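You operate a simulated robot arm through the tools that you are given. There is no shell and no other tool.

The job below is to be done with a simulated two-armed robot. You get a single attempt, and the scene is never put back.

TASK
Set tunnel one's gate to S, then switch the belt to IN.
Fine: belt selector to STOP first; free the latch, and set it to HOLD again before the belt runs.

The check looks at the end state, three seconds after you hand in, the way a careful person would. Anything else that was tipped, shoved, dropped, spilled or broken makes it a failure.

THE ROBOT
Two 7-joint arms with fingered hands on one trunk that stands fixed in place. Base frame: the origin is at the foot of the trunk, x ahead of it, y to its left, z up. Readings come in mm, rad, newtons and seconds.
The left shoulder is at [60, 126, 1380], the right one opposite. With the tool pointing down near the work surface each hand reaches from about 100 to 700 mm from the base axis, measured 20 degrees to its own side. Payload 2.5 kg a hand.
Tool frame (each hand has its own): the origin (TCP) lies between the finger pads and is the grasp point; the fingertips stand 30 mm ahead of it; z points along the fingers, y is the line along which they close. The gripper opens to 104 mm. The gripper's body begins 35 mm behind the TCP. The gripper is a hand of 5 fingers: y runs from the thumb to the fingers, the wrist lies at [-15, -104, -178] in the tool frame, and closing takes about 1.5 s.
Orientation is told as [roll, pitch, yaw] about the base's x, y, z axes, in that order, counted from this pose: with the fingers straight down and the wrist toward the robot, the tool's x, y and z point along [0, 1, 0], [1, 0, 0] and [0, 0, -1] of the base frame.

THE INTERFACE
- The arms move only by the tool move_arm. It takes "left_steps", "right_steps" or both (then of equal length, played together; a hand with none holds still); each is a list of rows, each an object of numbers (a shift or turn left out is 0, a gripper value left out holds the last): "x", "y", "z": the shift along the base's x, y, z in units of 250 mm (1.0 is 250 mm); "wx", "wy", "wz": the turn, a rotation vector about the base's x, y, z in units of 180 degrees (1.0 is 180 degrees); "jaw": the finger opening in cm, from 0 to 10.4. In form: [{"x": .., "y": .., "z": .., "wx": .., "wy": .., "wz": .., "jaw": ..}, ...]. A call has 1 to 20 rows; each row is the pose to reach, as a shift and turn from the pose commanded when the call began. A call with a number of a shift or a turn outside -1 to 1 is refused whole. Rows are played at 5 a second. More than 50 mm and 0.15 rad between two rows, or a gripper value outside its range, and nothing of the call is played. A pose out of reach is approached as far as the arm can. The call stops where the force on the tool passes 40 N (or 10 N more than at its start, if that is more) or the arm is blocked; 0.2 s more then pass. The fingers move at their own pace (about 153 mm/s each) and stop on an object; they squeeze with about 31 N. The grip force told is the motor's: it shows also when the fingers shut on nothing. Time passes only in rows, and 0.2 s behind the last, so rows that repeat a pose let the fingers close. It gives the time, the measured TCP pose, the force on the tool (base axes), the opening and the grip force at its end, in the units of the frame above (readings bear some noise), with the torque about the TCP (base axes, N m) and any sound that the robot's microphone picked up.
- Cameras (640 x 400 px; columns grow to the right, rows downward): "scene" is now at [121.4, -43.8, 1603.8]; the picture's right is [-0.47, -0.89, 0.00], its down [-0.39, 0.20, -0.90] and it looks along [0.79, -0.42, -0.44] (base axes); focal length 286 px, centre (320, 200). "left" rides on the left gripper at [-80, -78, -141] in its tool frame; the picture's right is [-0.78, -0.30, 0.56], its down [0.54, -0.78, 0.33] and it looks along [0.33, 0.56, 0.76] (tool axes); focal length 247 px, centre (320, 200). "right" rides on the right gripper at [80, -78, -141] in its tool frame; the picture's right is [-0.78, 0.30, -0.56], its down [-0.53, -0.78, 0.33] and it looks along [-0.33, 0.56, 0.76] (tool axes); focal length 247 px, centre (320, 200). There is no depth. A picture from a camera that has moved, and an enlarged one, comes with that camera's place and axes in the base frame and with its lens.
- get_image(camera): a new picture of that camera. It takes no simulated time.
- slide_trunk(by): slides the trunk up (or, below 0, down) by that many mm; the arms and the scene camera ride with it, the base frame stays. It gives what a move gives, with no picture.
- preshape(shape, hand): the hand has 5 fingers and takes this shape, open, in about a second: jaw (thumb against the fingers, like two jaws); tri (thumb and two fingers); tip (a fingertip pinch); poke (one finger out to press); point (the index stretched); flat (the hand flat); cup (the hand cupped); fist (a fist). The gripper value then closes the fingers along that shape, each until it touches; the sizes above hold for jaw. It gives what a move gives, with no picture.
- head_to(pan, tilt): turns the head with the scene camera to pan (to the left, within 1.501 rad either way) and tilt (down, from -0.506 to 1.204), counted from straight ahead of the robot. It gives what a move gives.
- inspect(camera, box): a new picture of the part [left, top, right, bottom] of that camera's present view, enlarged. It takes no simulated time.
- sign_off(): hands the job in; it is judged then, once.

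Nothing tells you positions but the pictures and the camera data. Unless the task says otherwise, let go and move clear before handing in.

The tools are called after "Call:" as name(argument=value, ...) on one line, values as JSON. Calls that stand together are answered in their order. move_arm: Moves the arms, as the interface text tells. Its arguments: {"type":"object","properties":{"left_steps":{"type":"array"},"right_steps":{"type":"array"}},"required":[]} The other tools are called the same way: slide_trunk (by) slides the trunk up or down; preshape (shape, hand) gives the hand a shape; head_to (pan, tilt) turns the head that bears the scene camera; get_image (camera) takes a picture; inspect (camera, box) takes an enlarged picture of a part of a camera's view; sign_off () hands the job in.

At the start:

```text
time: 0.0
left_eef_pos: [459.1, -75.3, 1402.9]
left_tool_rot: [0.001, 0.001, 0.003]
left_contact_force: [-0.5, 0.0, -0.5]
left_torque: [0.01, 0.02, -0.01]
left_gripper_width: 103.7
left_finger_force: 0.0
left_shape: jaw
right_eef_pos: [281.0, -345.0, 1472.6]
right_tool_rot: [0.058, 0.003, 0.049]
right_contact_force: [0.3, -0.2, -0.2]
right_torque: [-0.02, 0.01, 0.0]
right_gripper_width: 103.5
right_finger_force: 0.1
right_shape: jaw
trunk travel left (down, up): [-775.0, 165.0]
head pan, tilt: [-0.483, 0.456]
```

scene: 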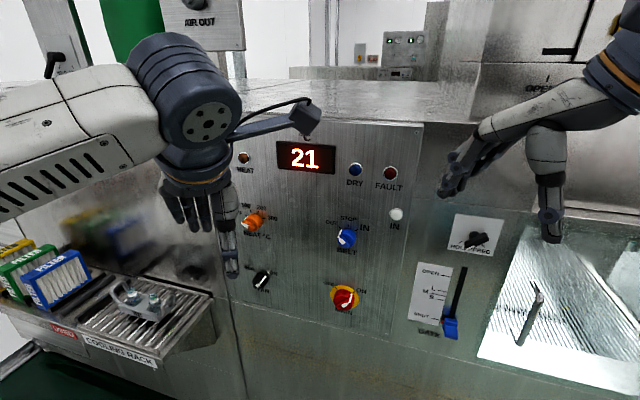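
right: 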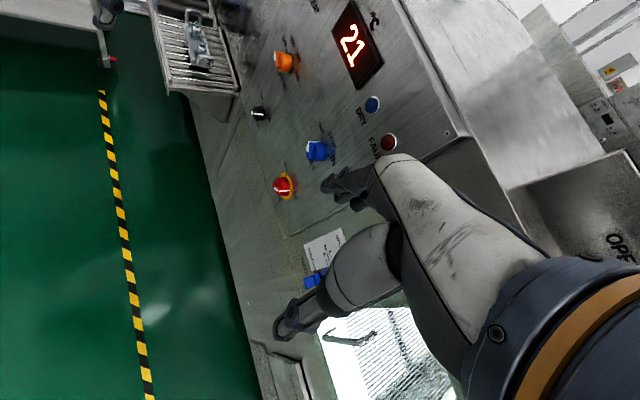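
left: 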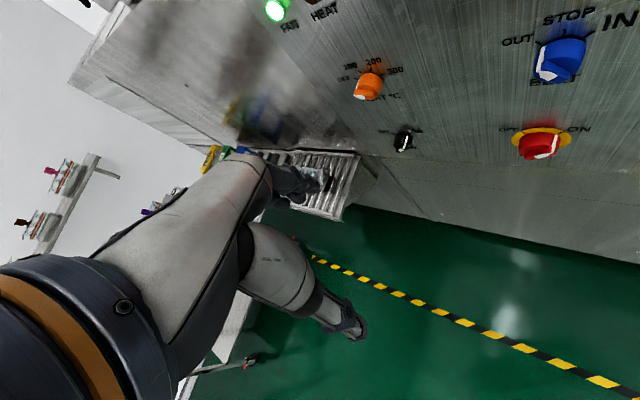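

I see a machine panel with a blue belt selector, a red/yellow main switch, a HOLD/FREE-type latch knob and a gate slider with a blue handle. I'll look at these more closely before moving.

Call:
inspect(camera="scene", box=[400, 200, 520, 350])

Call:
inspect(camera="scene", box=[220, 120, 420, 320])

Call:
inspect(camera="scene", box=[400, 0, 640, 200])

Call:
inspect(camera="scene", box=[0, 0, 250, 200])

```text
2.67 times, centred on (460, 275) of scene
camera zoom: at [121.4, -43.8, 1603.8], right [-0.47, -0.89, 0.0], down [-0.39, 0.2, -0.9], along [0.79, -0.42, -0.44], focal length 761 px, centre (-53, 0)
```

zoom: 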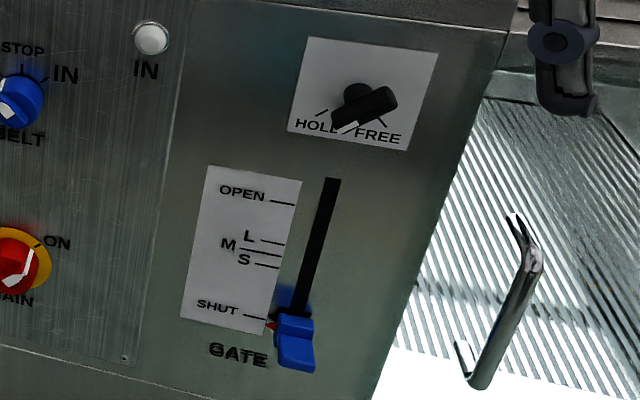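

```text
2.00 times, centred on (320, 220) of scene
camera zoom: at [121.4, -43.8, 1603.8], right [-0.47, -0.89, 0.0], down [-0.39, 0.2, -0.9], along [0.79, -0.42, -0.44], focal length 571 px, centre (320, 160)
```

zoom: 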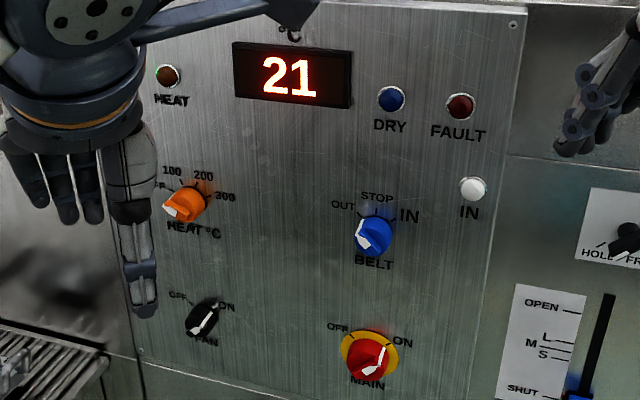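

```text
2.00 times, centred on (520, 100) of scene
camera zoom: at [121.4, -43.8, 1603.8], right [-0.47, -0.89, 0.0], down [-0.39, 0.2, -0.9], along [0.79, -0.42, -0.44], focal length 571 px, centre (-80, 400)
```

zoom: 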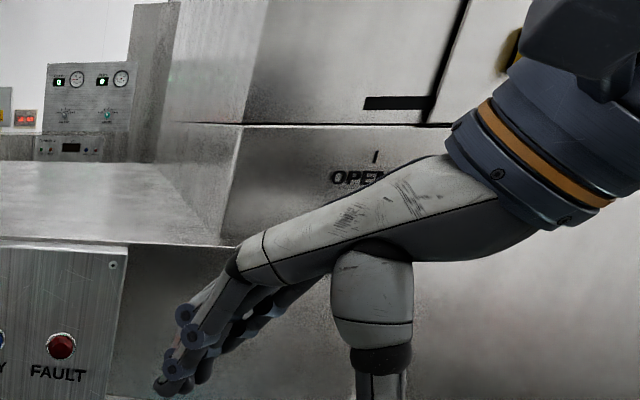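

```text
2.00 times, centred on (125, 100) of scene
camera zoom: at [121.4, -43.8, 1603.8], right [-0.47, -0.89, 0.0], down [-0.39, 0.2, -0.9], along [0.79, -0.42, -0.44], focal length 571 px, centre (710, 400)
```

zoom: 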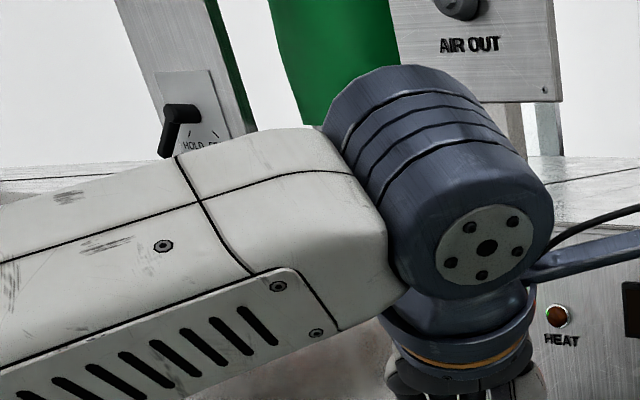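

There is a HOLD/FREE latch beside the gate slider and another HOLD/FREE latch off to the left, so I need to establish which machine is tunnel one. I'll turn the head to survey the rest of the scene.

Call:
head_to(pan=0.4, tilt=0.3)

Call:
get_image(camera="scene")

Call:
head_to(pan=1.3, tilt=0.3)

Call:
get_image(camera="scene")

Call:
head_to(pan=-1.3, tilt=0.3)

Call:
get_image(camera="scene")

Call:
head_to(pan=-0.5, tilt=0.0)

Call:
get_image(camera="scene")

Call:
head_to(pan=-0.6, tilt=0.7)

Call:
get_image(camera="scene")

```text
time: 1.2
left_eef_pos: [460.2, -73.7, 1403.2]
left_tool_rot: [0.001, 0.001, 0.002]
left_contact_force: [-0.8, -0.4, 0.2]
left_torque: [-0.01, -0.03, -0.01]
left_gripper_width: 103.4
left_finger_force: 0.0
left_shape: jaw
right_eef_pos: [280.7, -343.8, 1471.5]
right_tool_rot: [0.058, 0.006, 0.048]
right_contact_force: [-0.2, 0.2, -0.3]
right_torque: [-0.01, 0.03, 0.01]
right_gripper_width: 103.6
right_finger_force: 0.1
right_shape: jaw
trunk travel left (down, up): [-775.0, 165.0]
head pan, tilt: [0.4, 0.3]
```

```text
taken
camera scene: at [126.1, 35.2, 1618.3], right [0.39, -0.92, 0.0], down [-0.27, -0.12, -0.96], along [0.88, 0.37, -0.3], focal length 286 px, centre (320, 200)
```

scene: 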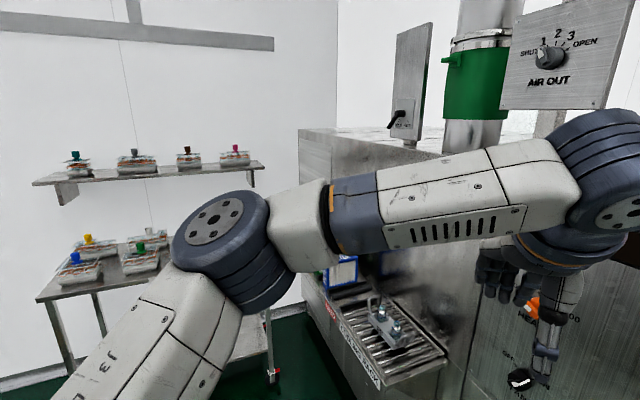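

```text
time: 2.4
left_eef_pos: [460.3, -74.2, 1403.0]
left_tool_rot: [0.001, -0.001, 0.003]
left_contact_force: [-0.5, -0.4, -1.4]
left_torque: [-0.03, 0.02, -0.02]
left_gripper_width: 103.4
left_finger_force: 0.0
left_shape: jaw
right_eef_pos: [281.8, -344.1, 1471.7]
right_tool_rot: [0.06, 0.003, 0.049]
right_contact_force: [0.5, 0.3, 0.2]
right_torque: [0.04, 0.0, 0.02]
right_gripper_width: 103.6
right_finger_force: 0.1
right_shape: jaw
trunk travel left (down, up): [-775.0, 165.0]
head pan, tilt: [1.3, 0.3]
```

```text
taken
camera scene: at [65.1, 88.9, 1618.3], right [0.96, -0.27, 0.0], down [-0.08, -0.28, -0.96], along [0.26, 0.92, -0.3], focal length 286 px, centre (320, 200)
```

scene: 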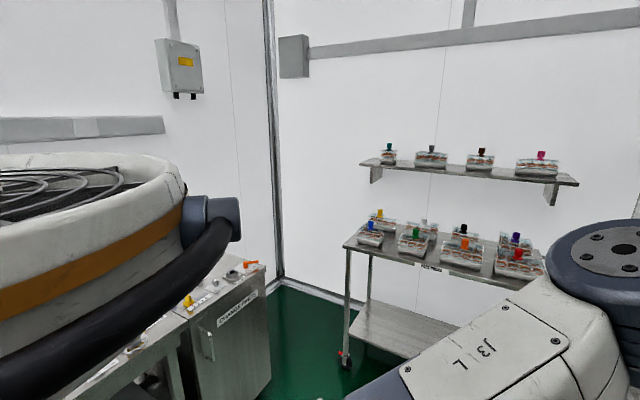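

```text
time: 4.7
left_eef_pos: [459.0, -73.6, 1403.1]
left_tool_rot: [-0.001, 0.0, 0.0]
left_contact_force: [-0.3, 0.1, 0.1]
left_torque: [-0.02, 0.0, -0.01]
left_gripper_width: 103.2
left_finger_force: 0.1
left_shape: jaw
right_eef_pos: [281.8, -343.0, 1472.0]
right_tool_rot: [0.057, 0.004, 0.048]
right_contact_force: [-0.6, -0.3, -0.5]
right_torque: [0.02, -0.02, 0.03]
right_gripper_width: 103.9
right_finger_force: 0.0
right_shape: jaw
trunk travel left (down, up): [-775.0, 165.0]
head pan, tilt: [-1.3, 0.3]
```

```text
taken
camera scene: at [65.1, -91.0, 1618.3], right [-0.96, -0.27, 0.0], down [-0.08, 0.28, -0.96], along [0.26, -0.92, -0.3], focal length 286 px, centre (320, 200)
```

scene: 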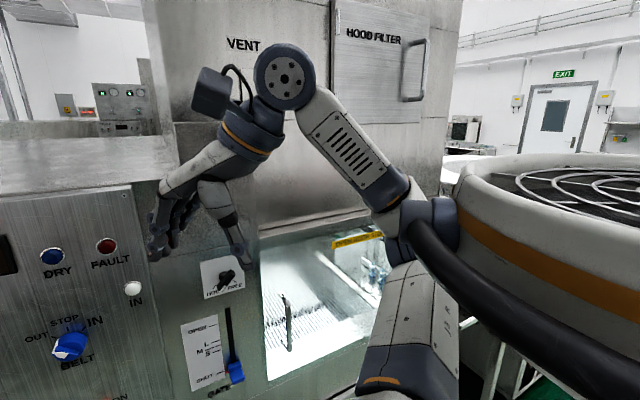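

```text
time: 5.8
left_eef_pos: [460.1, -74.0, 1402.8]
left_tool_rot: [0.001, -0.001, 0.001]
left_contact_force: [0.2, -0.5, -0.1]
left_torque: [0.0, 0.0, 0.04]
left_gripper_width: 103.5
left_finger_force: 0.1
left_shape: jaw
right_eef_pos: [281.8, -343.3, 1473.1]
right_tool_rot: [0.059, 0.004, 0.05]
right_contact_force: [-0.5, 0.5, -0.3]
right_torque: [-0.02, 0.0, -0.01]
right_gripper_width: 103.8
right_finger_force: 0.0
right_shape: jaw
trunk travel left (down, up): [-775.0, 165.0]
head pan, tilt: [-0.499, 0.0]
```

```text
taken
camera scene: at [119.1, -44.2, 1646.0], right [-0.48, -0.88, 0.0], down [0.0, 0.0, -1.0], along [0.88, -0.48, 0.0], focal length 286 px, centre (320, 200)
```

scene: 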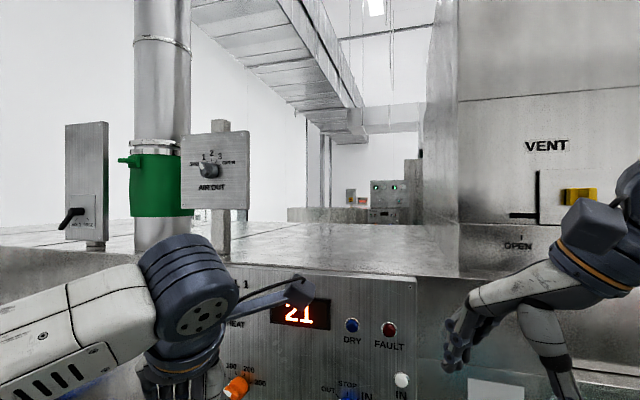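

```text
time: 6.9
left_eef_pos: [460.6, -75.0, 1403.6]
left_tool_rot: [0.001, -0.002, 0.003]
left_contact_force: [0.4, -0.3, 0.3]
left_torque: [0.03, -0.03, -0.01]
left_gripper_width: 103.7
left_finger_force: 0.1
left_shape: jaw
right_eef_pos: [280.4, -343.0, 1471.3]
right_tool_rot: [0.061, 0.002, 0.05]
right_contact_force: [0.7, 0.7, 0.9]
right_torque: [0.01, -0.01, 0.01]
right_gripper_width: 103.9
right_finger_force: 0.1
right_shape: jaw
trunk travel left (down, up): [-775.0, 165.0]
head pan, tilt: [-0.6, 0.7]
```

```text
taken
camera scene: at [110.3, -49.1, 1582.2], right [-0.56, -0.83, 0.0], down [-0.53, 0.36, -0.77], along [0.63, -0.43, -0.64], focal length 286 px, centre (320, 200)
```

scene: 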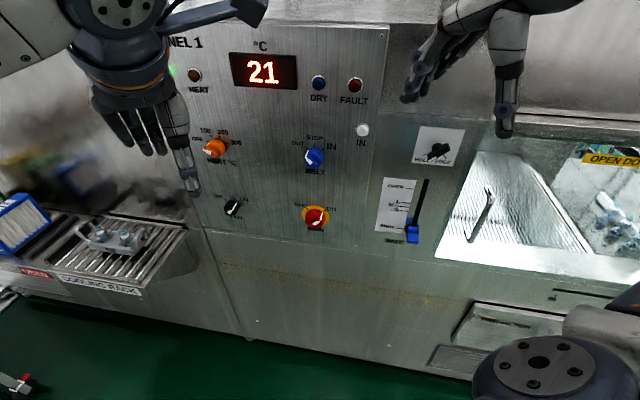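

The panel is labelled TUNNEL 1, so its GATE slider and the HOLD/FREE latch just above it are the ones to use. I'll zoom in on the panel to read the knob states.

Call:
inspect(camera="scene", box=[370, 110, 480, 260])

Call:
inspect(camera="scene", box=[270, 110, 390, 240])

Call:
inspect(camera="scene", box=[150, 20, 390, 240])

Call:
inspect(camera="scene", box=[400, 110, 460, 170])

```text
2.67 times, centred on (425, 185) of scene
camera zoom: at [110.3, -49.1, 1582.2], right [-0.56, -0.83, 0.0], down [-0.53, 0.36, -0.77], along [0.63, -0.43, -0.64], focal length 761 px, centre (40, 240)
```

zoom: 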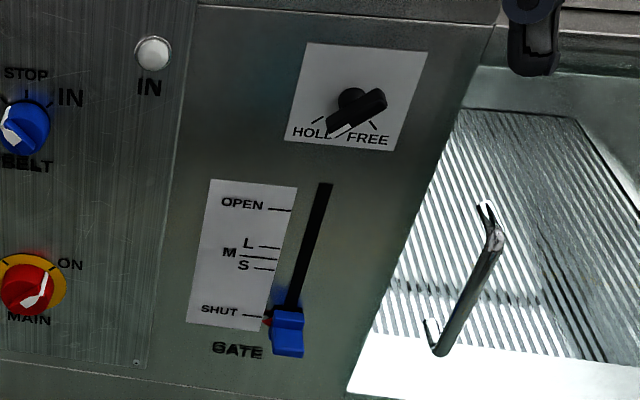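

```text
3.08 times, centred on (330, 175) of scene
camera zoom: at [110.3, -49.1, 1582.2], right [-0.56, -0.83, 0.0], down [-0.53, 0.36, -0.77], along [0.63, -0.43, -0.64], focal length 878 px, centre (289, 277)
```

zoom: 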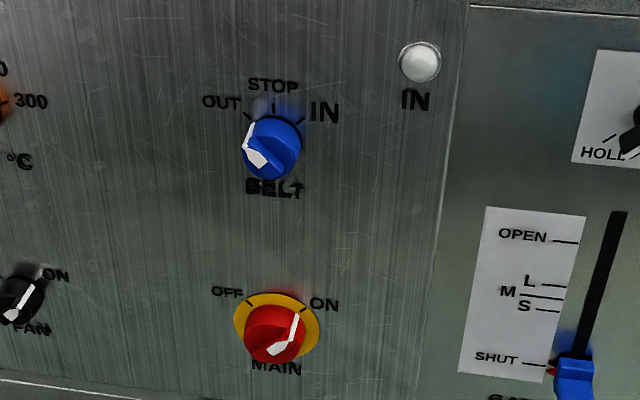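

```text
1.82 times, centred on (270, 130) of scene
camera zoom: at [110.3, -49.1, 1582.2], right [-0.56, -0.83, 0.0], down [-0.53, 0.36, -0.77], along [0.63, -0.43, -0.64], focal length 519 px, centre (411, 327)
```

zoom: 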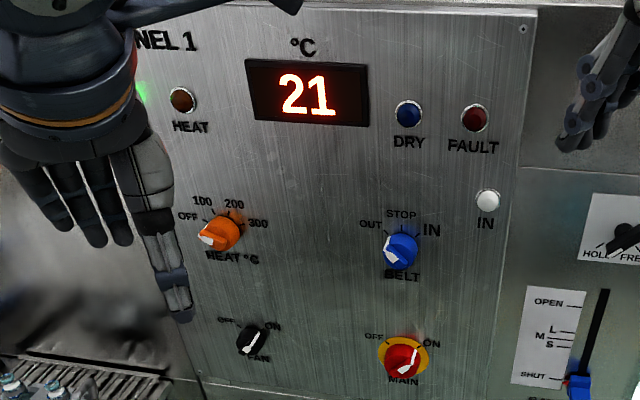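

```text
6.67 times, centred on (430, 140) of scene
camera zoom: at [110.3, -49.1, 1582.2], right [-0.56, -0.83, 0.0], down [-0.53, 0.36, -0.77], along [0.63, -0.43, -0.64], focal length 1903 px, centre (-413, 600)
```

zoom: 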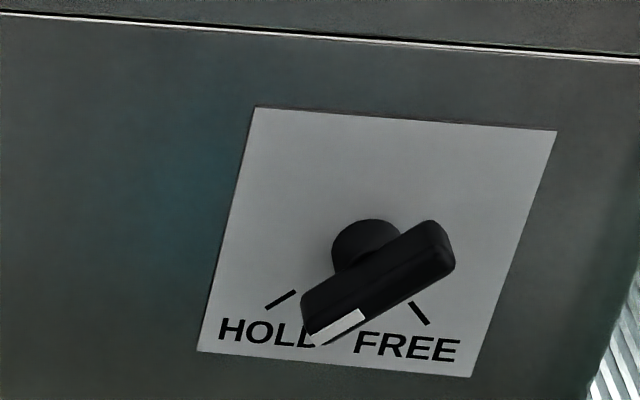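

The panel appears vertical and turned about 45° to my right. From rough triangulation the belt knob is near [567,-346,1250], the latch near [390,-530,1290] and the gate handle near [395,-527,1050]. I'll lower the trunk somewhat for easier reach and a flatter view.

Call:
slide_trunk(by=-100)

Call:
head_to(pan=-0.8, tilt=0.35)

Call:
get_image(camera="scene")

Call:
get_image(camera="left")

Call:
get_image(camera="right")

```text
time: 8.2
left_eef_pos: [459.6, -75.2, 1302.6]
left_tool_rot: [0.0, -0.001, 0.002]
left_contact_force: [0.9, 0.6, -0.9]
left_torque: [0.04, 0.01, -0.03]
left_gripper_width: 103.5
left_finger_force: 0.1
left_shape: jaw
right_eef_pos: [280.9, -343.5, 1373.3]
right_tool_rot: [0.059, 0.003, 0.048]
right_contact_force: [-0.3, -0.6, -0.2]
right_torque: [0.01, 0.0, -0.01]
right_gripper_width: 103.7
right_finger_force: 0.1
right_shape: jaw
trunk travel left (down, up): [-675.0, 265.0]
head pan, tilt: [-0.6, 0.7]
```

```text
time: 9.1
left_eef_pos: [459.8, -74.2, 1301.8]
left_tool_rot: [0.001, 0.0, 0.002]
left_contact_force: [0.4, -0.7, 1.0]
left_torque: [0.02, 0.02, 0.01]
left_gripper_width: 103.8
left_finger_force: 0.2
left_shape: jaw
right_eef_pos: [281.0, -343.9, 1373.2]
right_tool_rot: [0.059, 0.003, 0.05]
right_contact_force: [0.3, 0.3, -0.3]
right_torque: [0.02, 0.02, 0.0]
right_gripper_width: 103.8
right_finger_force: 0.0
right_shape: jaw
trunk travel left (down, up): [-675.0, 265.0]
head pan, tilt: [-0.799, 0.351]
```

```text
taken
camera scene: at [105.1, -67.8, 1513.5], right [-0.72, -0.7, 0.0], down [-0.24, 0.25, -0.94], along [0.66, -0.67, -0.34], focal length 286 px, centre (320, 200)
```

scene: 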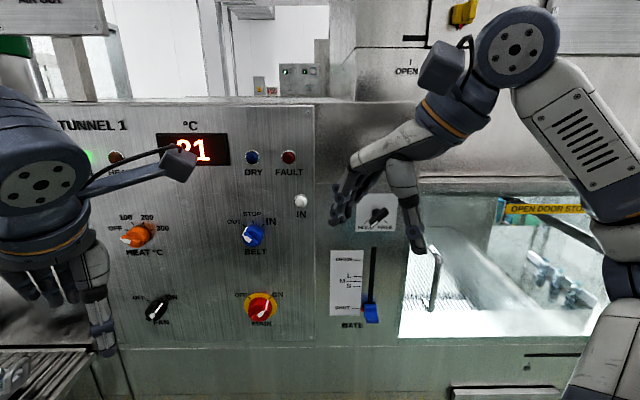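

```text
taken
camera left: at [381.6, -154.2, 1444.8], right [-0.3, -0.78, -0.56], down [-0.78, 0.53, -0.33], along [0.56, 0.33, -0.76], focal length 247 px, centre (320, 200)
```

left: 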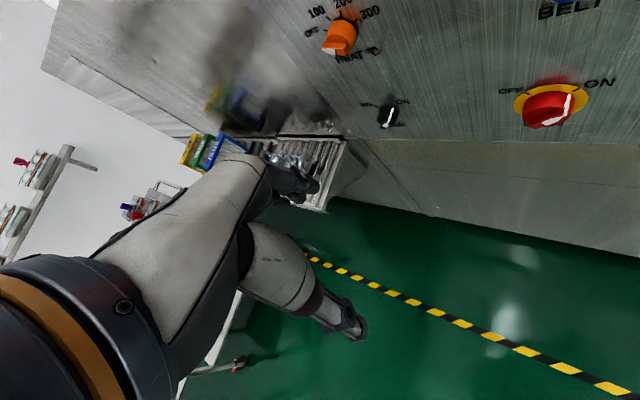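

```text
taken
camera right: at [200.9, -275.7, 1518.8], right [0.34, -0.79, 0.51], down [-0.75, -0.55, -0.36], along [0.57, -0.26, -0.78], focal length 247 px, centre (320, 200)
```

right: 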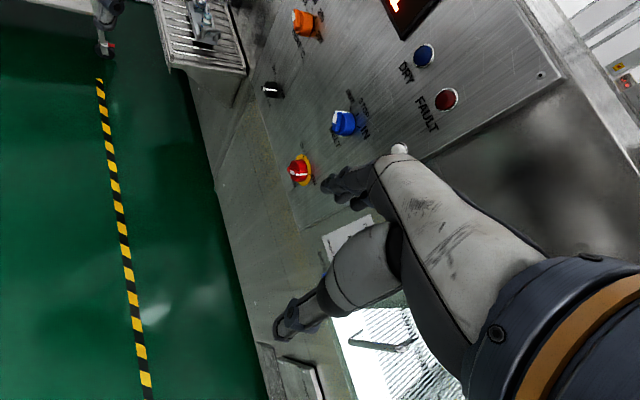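

The panel now looks square-on, so its inward normal has a yaw of about -0.775 rad. I'll zoom in to triangulate precisely.

Call:
inspect(camera="scene", box=[300, 180, 420, 340])

Call:
inspect(camera="scene", box=[200, 190, 320, 340])

Call:
inspect(camera="right", box=[250, 80, 400, 200])

Call:
inspect(camera="right", box=[250, 0, 450, 120])

Call:
inspect(camera="scene", box=[80, 120, 280, 340])

```text
2.50 times, centred on (360, 260) of scene
camera zoom: at [105.1, -67.8, 1513.5], right [-0.72, -0.7, 0.0], down [-0.24, 0.25, -0.94], along [0.66, -0.67, -0.34], focal length 714 px, centre (220, 50)
```

zoom: 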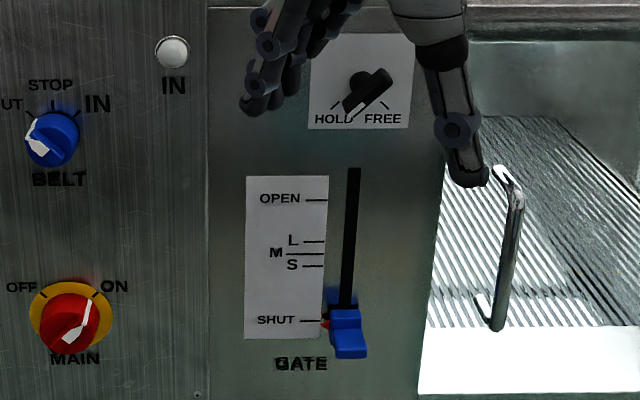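

```text
2.67 times, centred on (260, 265) of scene
camera zoom: at [105.1, -67.8, 1513.5], right [-0.72, -0.7, 0.0], down [-0.24, 0.25, -0.94], along [0.66, -0.67, -0.34], focal length 761 px, centre (480, 27)
```

zoom: 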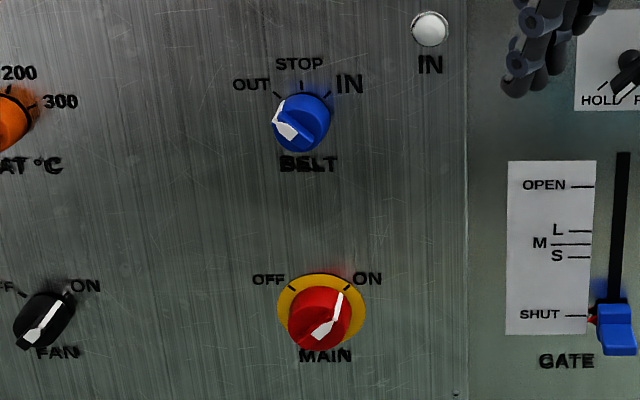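

```text
3.33 times, centred on (325, 140) of right
camera zoom: at [200.9, -275.7, 1518.8], right [0.34, -0.79, 0.51], down [-0.75, -0.55, -0.36], along [0.57, -0.26, -0.78], focal length 823 px, centre (303, 400)
```

zoom: 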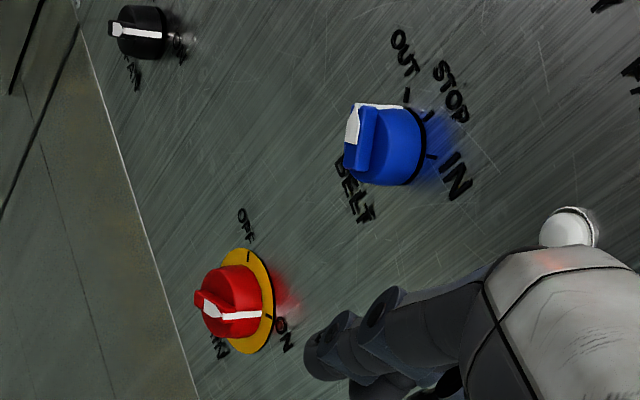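

```text
3.20 times, centred on (350, 60) of right
camera zoom: at [200.9, -275.7, 1518.8], right [0.34, -0.79, 0.51], down [-0.75, -0.55, -0.36], along [0.57, -0.26, -0.78], focal length 790 px, centre (224, 648)
```

zoom: 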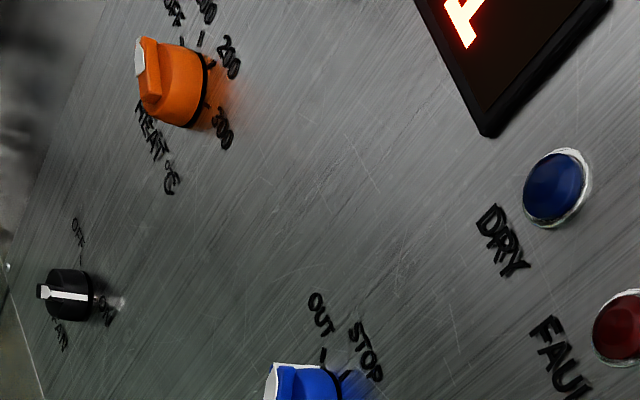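

```text
1.82 times, centred on (180, 230) of scene
camera zoom: at [105.1, -67.8, 1513.5], right [-0.72, -0.7, 0.0], down [-0.24, 0.25, -0.94], along [0.66, -0.67, -0.34], focal length 519 px, centre (574, 146)
```

zoom: 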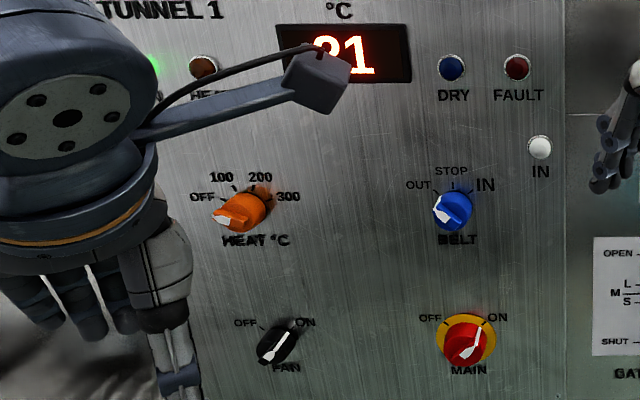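

The panel plane lies at about n·p ≈ 664 mm with n ≈ [0.714, -0.70, 0], and the needed lift from SHUT to S is about 61 mm. I'll look closely at the hand and the knobs before planning the grasps.

Call:
inspect(camera="scene", box=[320, 110, 450, 270])

Call:
preshape(hand="right", shape="tri")

Call:
inspect(camera="scene", box=[320, 110, 450, 270])

Call:
get_image(camera="right")

Call:
preshape(hand="right", shape="tip")

Call:
inspect(camera="scene", box=[320, 110, 450, 270])

Call:
get_image(camera="right")

```text
2.50 times, centred on (385, 190) of scene
camera zoom: at [105.1, -67.8, 1513.5], right [-0.72, -0.7, 0.0], down [-0.24, 0.25, -0.94], along [0.66, -0.67, -0.34], focal length 714 px, centre (158, 225)
```

zoom: 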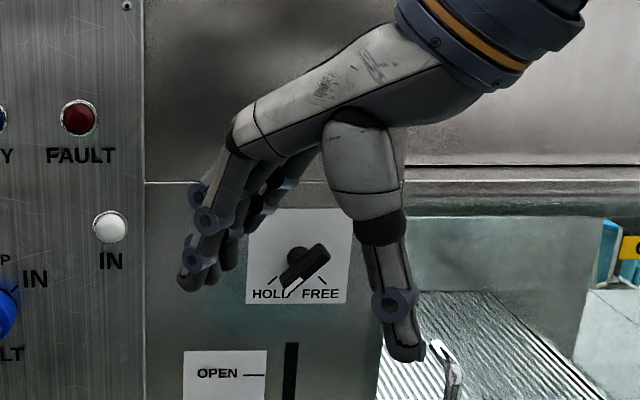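

```text
time: 10.0
left_eef_pos: [458.8, -74.8, 1302.7]
left_tool_rot: [0.0, 0.0, 0.002]
left_contact_force: [-0.3, 0.3, 0.2]
left_torque: [0.0, -0.02, -0.01]
left_gripper_width: 103.7
left_finger_force: 0.0
left_shape: jaw
right_eef_pos: [280.7, -343.4, 1373.1]
right_tool_rot: [0.06, 0.003, 0.048]
right_contact_force: [-0.6, -0.1, 0.7]
right_torque: [-0.01, -0.04, -0.01]
right_gripper_width: 103.4
right_finger_force: 0.0
right_shape: tri
trunk travel left (down, up): [-675.0, 265.0]
head pan, tilt: [-0.799, 0.351]
```

```text
2.50 times, centred on (385, 190) of scene
camera zoom: at [105.0, -67.8, 1513.5], right [-0.72, -0.7, 0.0], down [-0.24, 0.25, -0.94], along [0.66, -0.67, -0.34], focal length 714 px, centre (158, 225)
```

zoom: 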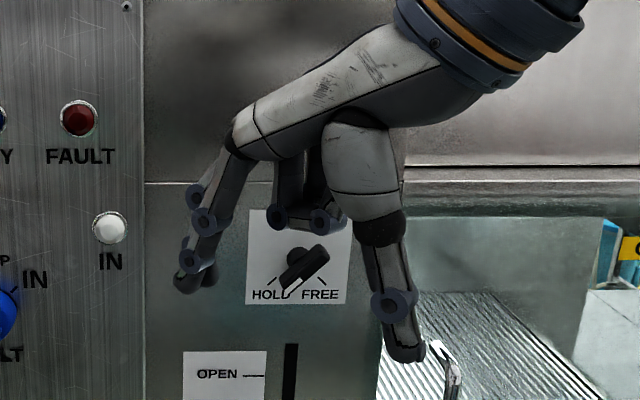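

```text
taken
camera right: at [200.9, -275.7, 1518.8], right [0.34, -0.79, 0.51], down [-0.75, -0.55, -0.36], along [0.57, -0.26, -0.78], focal length 247 px, centre (320, 200)
```

right: 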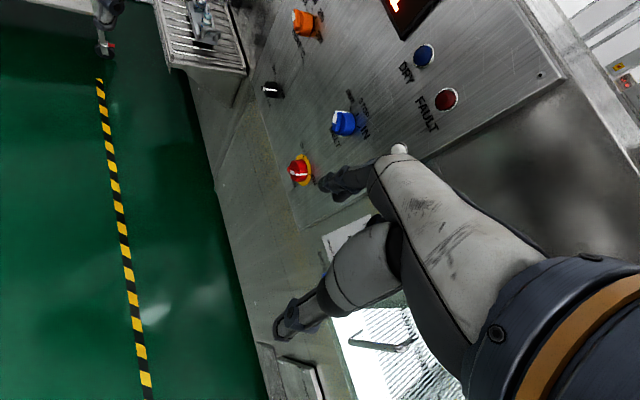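

```text
time: 10.9
left_eef_pos: [459.1, -73.6, 1303.3]
left_tool_rot: [0.0, 0.0, 0.004]
left_contact_force: [0.1, -0.8, -0.4]
left_torque: [0.01, 0.02, 0.02]
left_gripper_width: 103.7
left_finger_force: 0.1
left_shape: jaw
right_eef_pos: [281.4, -344.0, 1371.9]
right_tool_rot: [0.061, 0.004, 0.049]
right_contact_force: [-0.5, -0.9, 0.0]
right_torque: [0.01, -0.02, 0.0]
right_gripper_width: 103.8
right_finger_force: 0.0
right_shape: tip
trunk travel left (down, up): [-675.0, 265.0]
head pan, tilt: [-0.799, 0.351]
```

```text
2.50 times, centred on (385, 190) of scene
camera zoom: at [105.0, -67.8, 1513.5], right [-0.72, -0.7, 0.0], down [-0.24, 0.25, -0.94], along [0.66, -0.67, -0.34], focal length 714 px, centre (158, 225)
```

zoom: 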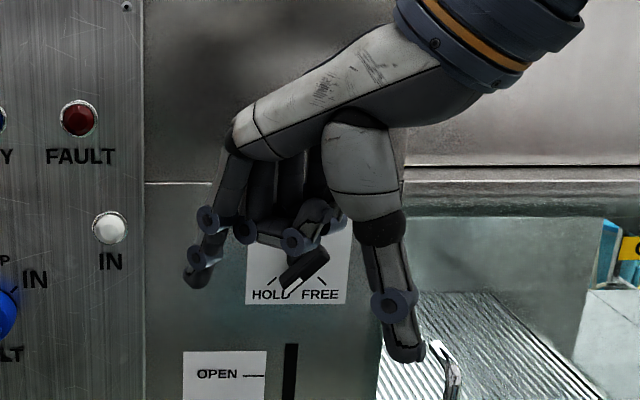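

```text
taken
camera right: at [200.9, -275.7, 1518.8], right [0.34, -0.79, 0.51], down [-0.75, -0.55, -0.36], along [0.57, -0.26, -0.78], focal length 247 px, centre (320, 200)
```

right: 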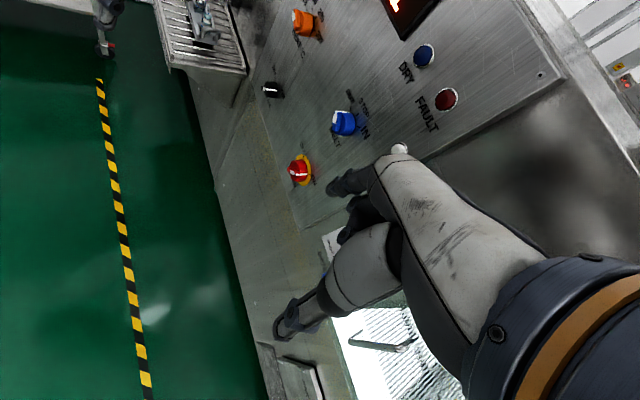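

The belt knob's forward approach passes under the left hand, so I'll move the left hand back to the left first, and restore the right hand to the jaw shape.

Call:
move_arm(left_steps=[{"x": -0.03, "y": 0.12, "z": 0.02}, {"x": -0.06, "y": 0.24, "z": 0.04}, {"x": -0.09, "y": 0.36, "z": 0.06}, {"x": -0.12, "y": 0.48, "z": 0.08}, {"x": -0.15, "y": 0.6, "z": 0.1}, {"x": -0.18, "y": 0.72, "z": 0.12}, {"x": -0.21, "y": 0.84, "z": 0.14}])

Call:
preshape(hand="right", shape="jaw")

Call:
get_image(camera="scene")

Call:
inspect(camera="scene", box=[340, 285, 400, 335])

Call:
inspect(camera="scene", box=[220, 200, 290, 270])

Call:
inspect(camera="scene", box=[345, 185, 405, 245])

```text
time: 12.5
left_eef_pos: [405.0, 140.6, 1338.9]
left_tool_rot: [0.002, 0.0, 0.001]
left_contact_force: [-0.1, 0.7, -0.4]
left_torque: [-0.02, 0.03, 0.0]
left_gripper_width: 103.6
left_finger_force: 0.2
left_shape: jaw
right_eef_pos: [281.4, -342.6, 1373.2]
right_tool_rot: [0.058, 0.003, 0.048]
right_contact_force: [-0.3, 0.3, -0.1]
right_torque: [-0.04, 0.02, -0.02]
right_gripper_width: 103.6
right_finger_force: 0.0
right_shape: tip
trunk travel left (down, up): [-675.0, 265.0]
head pan, tilt: [-0.799, 0.351]
```

```text
time: 13.4
left_eef_pos: [405.9, 139.5, 1338.7]
left_tool_rot: [0.001, 0.0, 0.001]
left_contact_force: [0.6, 1.0, -0.1]
left_torque: [0.0, 0.01, 0.02]
left_gripper_width: 103.7
left_finger_force: 0.1
left_shape: jaw
right_eef_pos: [281.4, -343.4, 1371.5]
right_tool_rot: [0.06, 0.004, 0.05]
right_contact_force: [0.2, 1.0, 0.2]
right_torque: [0.01, -0.04, 0.01]
right_gripper_width: 103.7
right_finger_force: 0.1
right_shape: jaw
trunk travel left (down, up): [-675.0, 265.0]
head pan, tilt: [-0.799, 0.351]
```

```text
taken
camera scene: at [105.0, -67.8, 1513.6], right [-0.72, -0.7, 0.0], down [-0.24, 0.25, -0.94], along [0.66, -0.67, -0.34], focal length 286 px, centre (320, 200)
```

scene: 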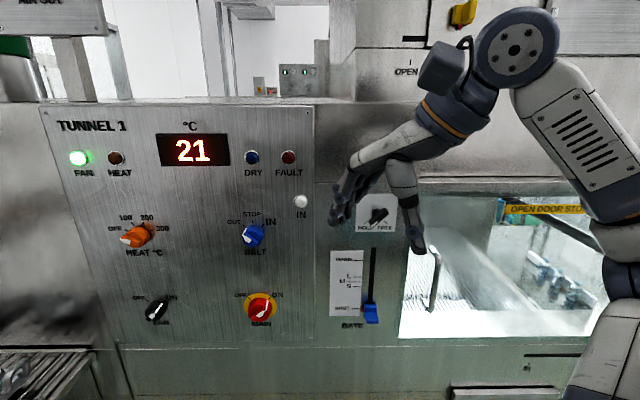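

```text
8.00 times, centred on (370, 310) of scene
camera zoom: at [105.0, -67.8, 1513.6], right [-0.72, -0.7, 0.0], down [-0.24, 0.25, -0.94], along [0.66, -0.67, -0.34], focal length 2284 px, centre (-80, -680)
```

zoom: 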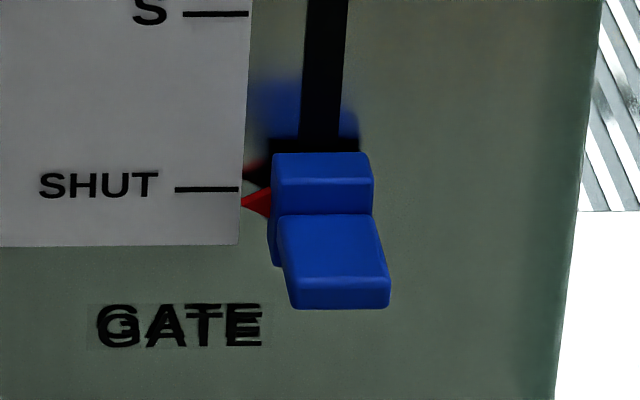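

```text
5.71 times, centred on (255, 235) of scene
camera zoom: at [105.0, -67.8, 1513.6], right [-0.72, -0.7, 0.0], down [-0.24, 0.25, -0.94], along [0.66, -0.67, -0.34], focal length 1631 px, centre (691, 0)
```

zoom: 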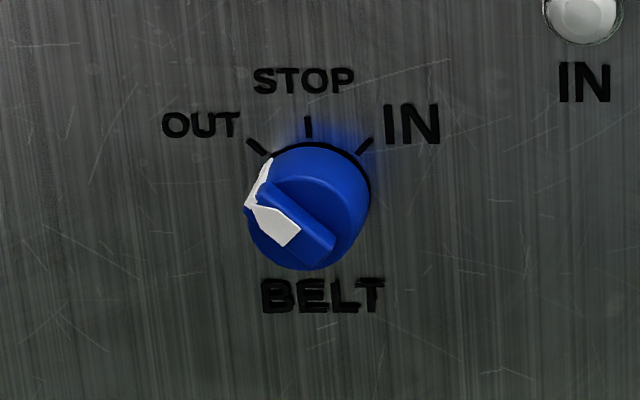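

```text
6.67 times, centred on (375, 215) of scene
camera zoom: at [105.0, -67.8, 1513.6], right [-0.72, -0.7, 0.0], down [-0.24, 0.25, -0.94], along [0.66, -0.67, -0.34], focal length 1903 px, centre (-47, 100)
```

zoom: 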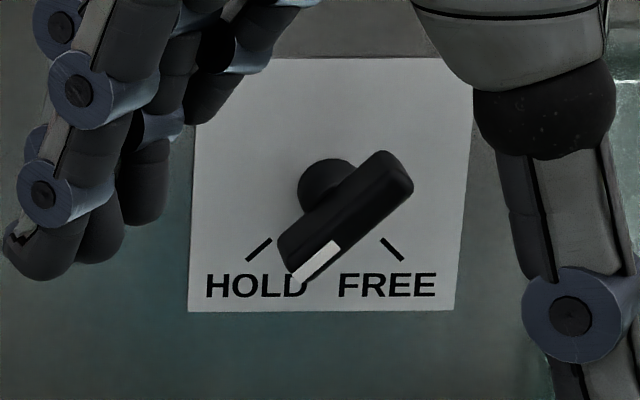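

The left hand is clear now. The belt knob axis is at panel coordinates u≈-150, z≈1240, about 46 mm across with a ridge; the gate tab is ~28 mm wide; the latch is a T-bar near u≈103, z≈1288. I'll turn the right hand to face the panel in two stages while moving to a standoff before the belt knob.

Call:
move_arm(right_steps=[{"x": 0.0433, "y": 0.0192, "z": -0.0296, "wx": 0.0002, "wy": -0.0298, "wz": -0.0228}, {"x": 0.0866, "y": 0.0384, "z": -0.0592, "wx": 0.0004, "wy": -0.0595, "wz": -0.0456}, {"x": 0.1299, "y": 0.0576, "z": -0.0888, "wx": 0.0006, "wy": -0.0893, "wz": -0.0684}, {"x": 0.1732, "y": 0.0768, "z": -0.1184, "wx": 0.0008, "wy": -0.1191, "wz": -0.0912}, {"x": 0.2165, "y": 0.096, "z": -0.148, "wx": 0.001, "wy": -0.1489, "wz": -0.1141}, {"x": 0.2598, "y": 0.1152, "z": -0.1776, "wx": 0.0012, "wy": -0.1786, "wz": -0.1369}, {"x": 0.3031, "y": 0.1344, "z": -0.2072, "wx": 0.0014, "wy": -0.2084, "wz": -0.1597}, {"x": 0.3464, "y": 0.1536, "z": -0.2368, "wx": 0.0016, "wy": -0.2382, "wz": -0.1825}, {"x": 0.39, "y": 0.173, "z": -0.266, "wx": 0.0018, "wy": -0.2679, "wz": -0.2053}])

Call:
get_image(camera="scene")

Call:
get_image(camera="right")

```text
time: 15.4
left_eef_pos: [406.8, 139.6, 1338.8]
left_tool_rot: [0.002, 0.001, 0.001]
left_contact_force: [0.6, -0.1, 0.7]
left_torque: [-0.01, 0.02, 0.01]
left_gripper_width: 104.0
left_finger_force: 0.1
left_shape: jaw
right_eef_pos: [421.7, -313.6, 1330.6]
right_tool_rot: [0.369, -0.774, -0.764]
right_contact_force: [0.2, -0.5, 0.3]
right_torque: [0.01, -0.01, -0.02]
right_gripper_width: 103.9
right_finger_force: 0.0
right_shape: jaw
right hand out of reach, approached as far as the arm can: row 7, 8, 9
trunk travel left (down, up): [-675.0, 265.0]
head pan, tilt: [-0.799, 0.351]
```

```text
taken
camera scene: at [105.8, -67.5, 1513.5], right [-0.72, -0.7, 0.0], down [-0.24, 0.25, -0.94], along [0.65, -0.67, -0.34], focal length 286 px, centre (320, 200)
```

scene: 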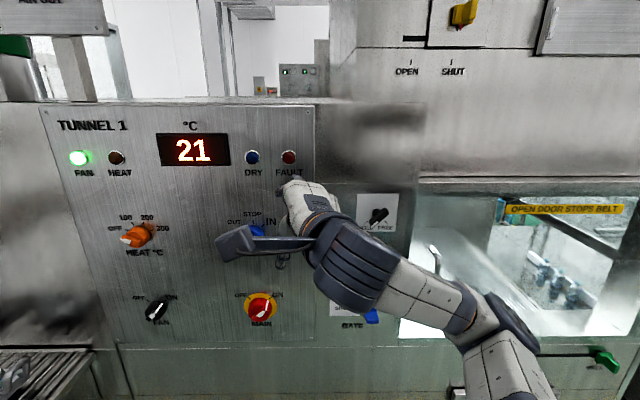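

```text
taken
camera right: at [316.6, -180.5, 1392.1], right [-0.61, -0.7, 0.38], down [-0.41, -0.13, -0.9], along [0.68, -0.7, -0.21], focal length 247 px, centre (320, 200)
```

right: 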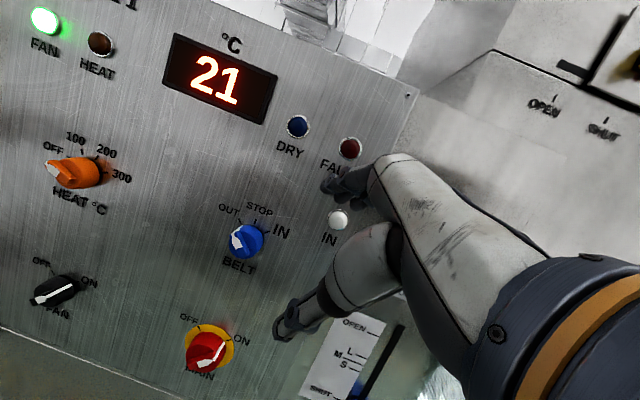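

The middle poses were too close to the shoulder, but the orientation followed as planned. I'll carry on with the second half, which ends at the standoff farther forward.

Call:
move_arm(right_steps=[{"x": 0.0433, "y": 0.0192, "z": -0.0296, "wx": 0.0002, "wy": -0.0298, "wz": -0.0228}, {"x": 0.0866, "y": 0.0384, "z": -0.0592, "wx": 0.0004, "wy": -0.0595, "wz": -0.0456}, {"x": 0.1299, "y": 0.0576, "z": -0.0888, "wx": 0.0006, "wy": -0.0893, "wz": -0.0684}, {"x": 0.1732, "y": 0.0768, "z": -0.1184, "wx": 0.0008, "wy": -0.1191, "wz": -0.0912}, {"x": 0.2165, "y": 0.096, "z": -0.148, "wx": 0.001, "wy": -0.1489, "wz": -0.1141}, {"x": 0.2598, "y": 0.1152, "z": -0.1776, "wx": 0.0012, "wy": -0.1786, "wz": -0.1369}, {"x": 0.3031, "y": 0.1344, "z": -0.2072, "wx": 0.0014, "wy": -0.2084, "wz": -0.1597}, {"x": 0.3464, "y": 0.1536, "z": -0.2368, "wx": 0.0016, "wy": -0.2382, "wz": -0.1825}, {"x": 0.39, "y": 0.173, "z": -0.266, "wx": 0.0018, "wy": -0.2679, "wz": -0.2053}])

Call:
get_image(camera="scene")

Call:
get_image(camera="right")

Call:
get_image(camera="left")

```text
time: 17.4
left_eef_pos: [406.4, 140.1, 1340.1]
left_tool_rot: [0.001, 0.001, 0.002]
left_contact_force: [0.3, 0.6, 0.4]
left_torque: [-0.02, 0.0, -0.01]
left_gripper_width: 103.6
left_finger_force: 0.0
left_shape: jaw
right_eef_pos: [516.1, -272.5, 1265.2]
right_tool_rot: [1.569, -0.783, -2.347]
right_contact_force: [-0.1, -0.4, 0.9]
right_torque: [-0.01, -0.01, -0.02]
right_gripper_width: 103.8
right_finger_force: 0.1
right_shape: jaw
trunk travel left (down, up): [-675.0, 265.0]
head pan, tilt: [-0.799, 0.351]
```

```text
taken
camera scene: at [105.4, -67.5, 1513.5], right [-0.72, -0.7, 0.0], down [-0.24, 0.25, -0.94], along [0.65, -0.67, -0.34], focal length 286 px, centre (320, 200)
```

scene: 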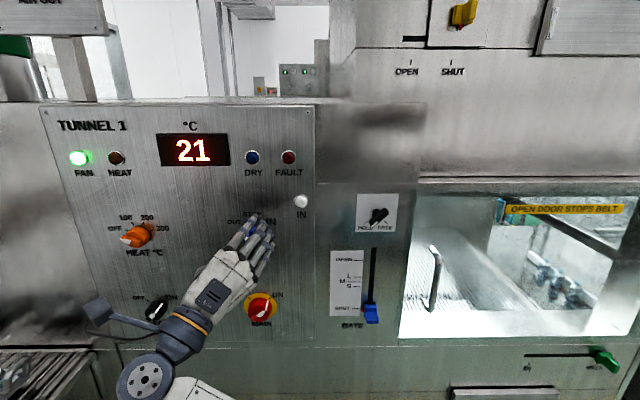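

```text
taken
camera right: at [494.5, -93.0, 1268.4], right [-0.93, -0.15, -0.34], down [0.36, -0.11, -0.93], along [0.1, -0.98, 0.16], focal length 247 px, centre (320, 200)
```

right: 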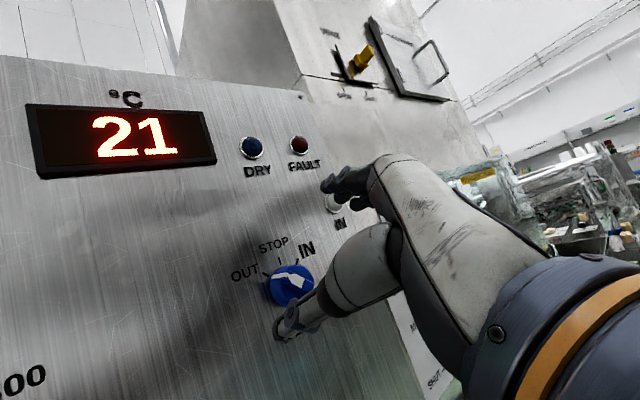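

```text
taken
camera left: at [328.2, 59.6, 1481.3], right [-0.3, -0.78, -0.56], down [-0.78, 0.53, -0.33], along [0.56, 0.33, -0.76], focal length 247 px, centre (320, 200)
```

left: 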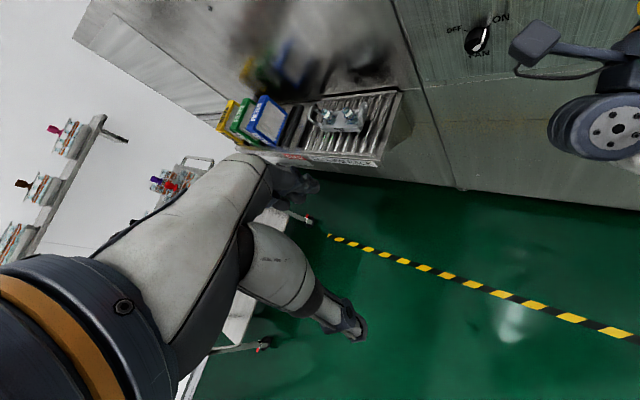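

The hand now faces the panel with its closing line across the belt ridge. I'll zoom in with the right camera to fix the knob's position relative to the hand.

Call:
inspect(camera="right", box=[220, 200, 380, 350])

Call:
inspect(camera="scene", box=[200, 190, 300, 300])

```text
2.67 times, centred on (300, 275) of right
camera zoom: at [494.5, -93.0, 1268.4], right [-0.93, -0.15, -0.34], down [0.36, -0.11, -0.93], along [0.1, -0.98, 0.16], focal length 659 px, centre (373, 0)
```

zoom: 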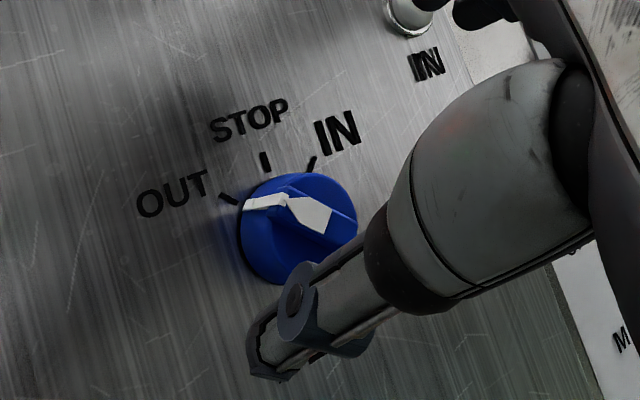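

```text
3.64 times, centred on (250, 245) of scene
camera zoom: at [105.4, -67.5, 1513.5], right [-0.72, -0.7, 0.0], down [-0.24, 0.25, -0.94], along [0.65, -0.67, -0.34], focal length 1038 px, centre (574, 36)
```

zoom: 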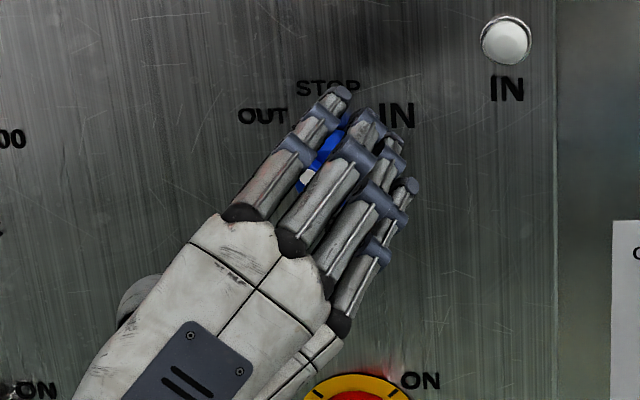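

The belt knob axis comes out at (u,z)≈(-152.5,1237), with the panel at n≈670 and the knob front at about 635. I'll align laterally in front of it and check again before going in.

Call:
move_arm(right_steps=[{"x": -0.0195, "y": -0.02, "z": -0.0564, "jaw": 8.5}, {"x": -0.0389, "y": -0.0397, "z": -0.1128}, {"x": -0.0389, "y": -0.0397, "z": -0.1128}])

Call:
get_image(camera="right")

Call:
get_image(camera="scene")

Call:
inspect(camera="right", box=[220, 150, 400, 300])

```text
time: 18.2
left_eef_pos: [406.0, 139.1, 1338.7]
left_tool_rot: [-0.001, 0.001, 0.0]
left_contact_force: [-0.7, 0.3, 0.3]
left_torque: [0.03, -0.02, 0.01]
left_gripper_width: 103.6
left_finger_force: 0.0
left_shape: jaw
right_eef_pos: [508.5, -281.8, 1236.8]
right_tool_rot: [1.569, -0.783, -2.345]
right_contact_force: [0.2, 0.0, 1.0]
right_torque: [0.03, -0.01, 0.0]
right_gripper_width: 85.3
right_finger_force: 0.0
right_shape: jaw
trunk travel left (down, up): [-675.0, 265.0]
head pan, tilt: [-0.799, 0.351]
```

```text
taken
camera right: at [486.4, -103.3, 1240.3], right [-0.93, -0.15, -0.34], down [0.36, -0.11, -0.93], along [0.1, -0.98, 0.15], focal length 247 px, centre (320, 200)
```

right: 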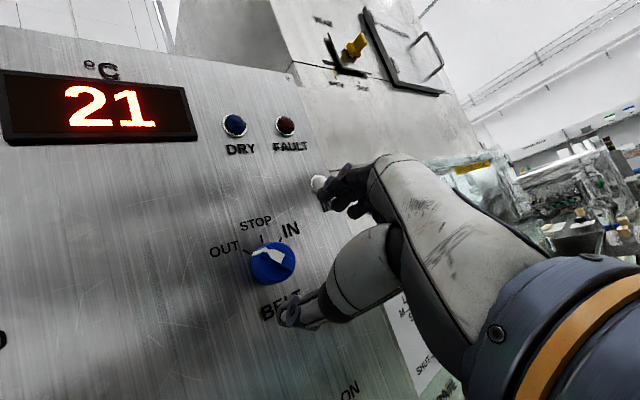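

```text
taken
camera scene: at [105.1, -67.7, 1513.5], right [-0.72, -0.7, 0.0], down [-0.24, 0.25, -0.94], along [0.66, -0.67, -0.34], focal length 286 px, centre (320, 200)
```

scene: 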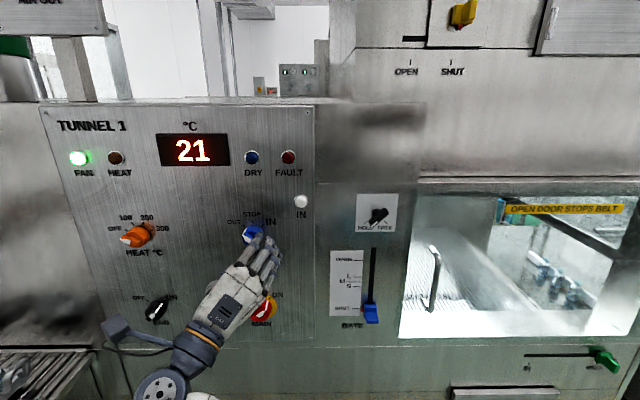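

```text
2.67 times, centred on (310, 225) of right
camera zoom: at [486.4, -103.3, 1240.3], right [-0.93, -0.15, -0.34], down [0.36, -0.11, -0.93], along [0.1, -0.98, 0.15], focal length 659 px, centre (347, 133)
```

zoom: 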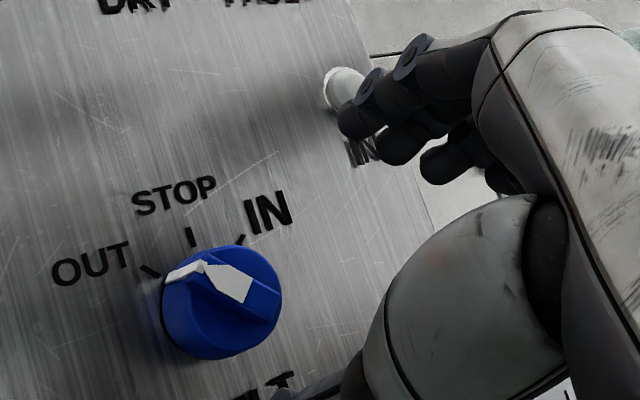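

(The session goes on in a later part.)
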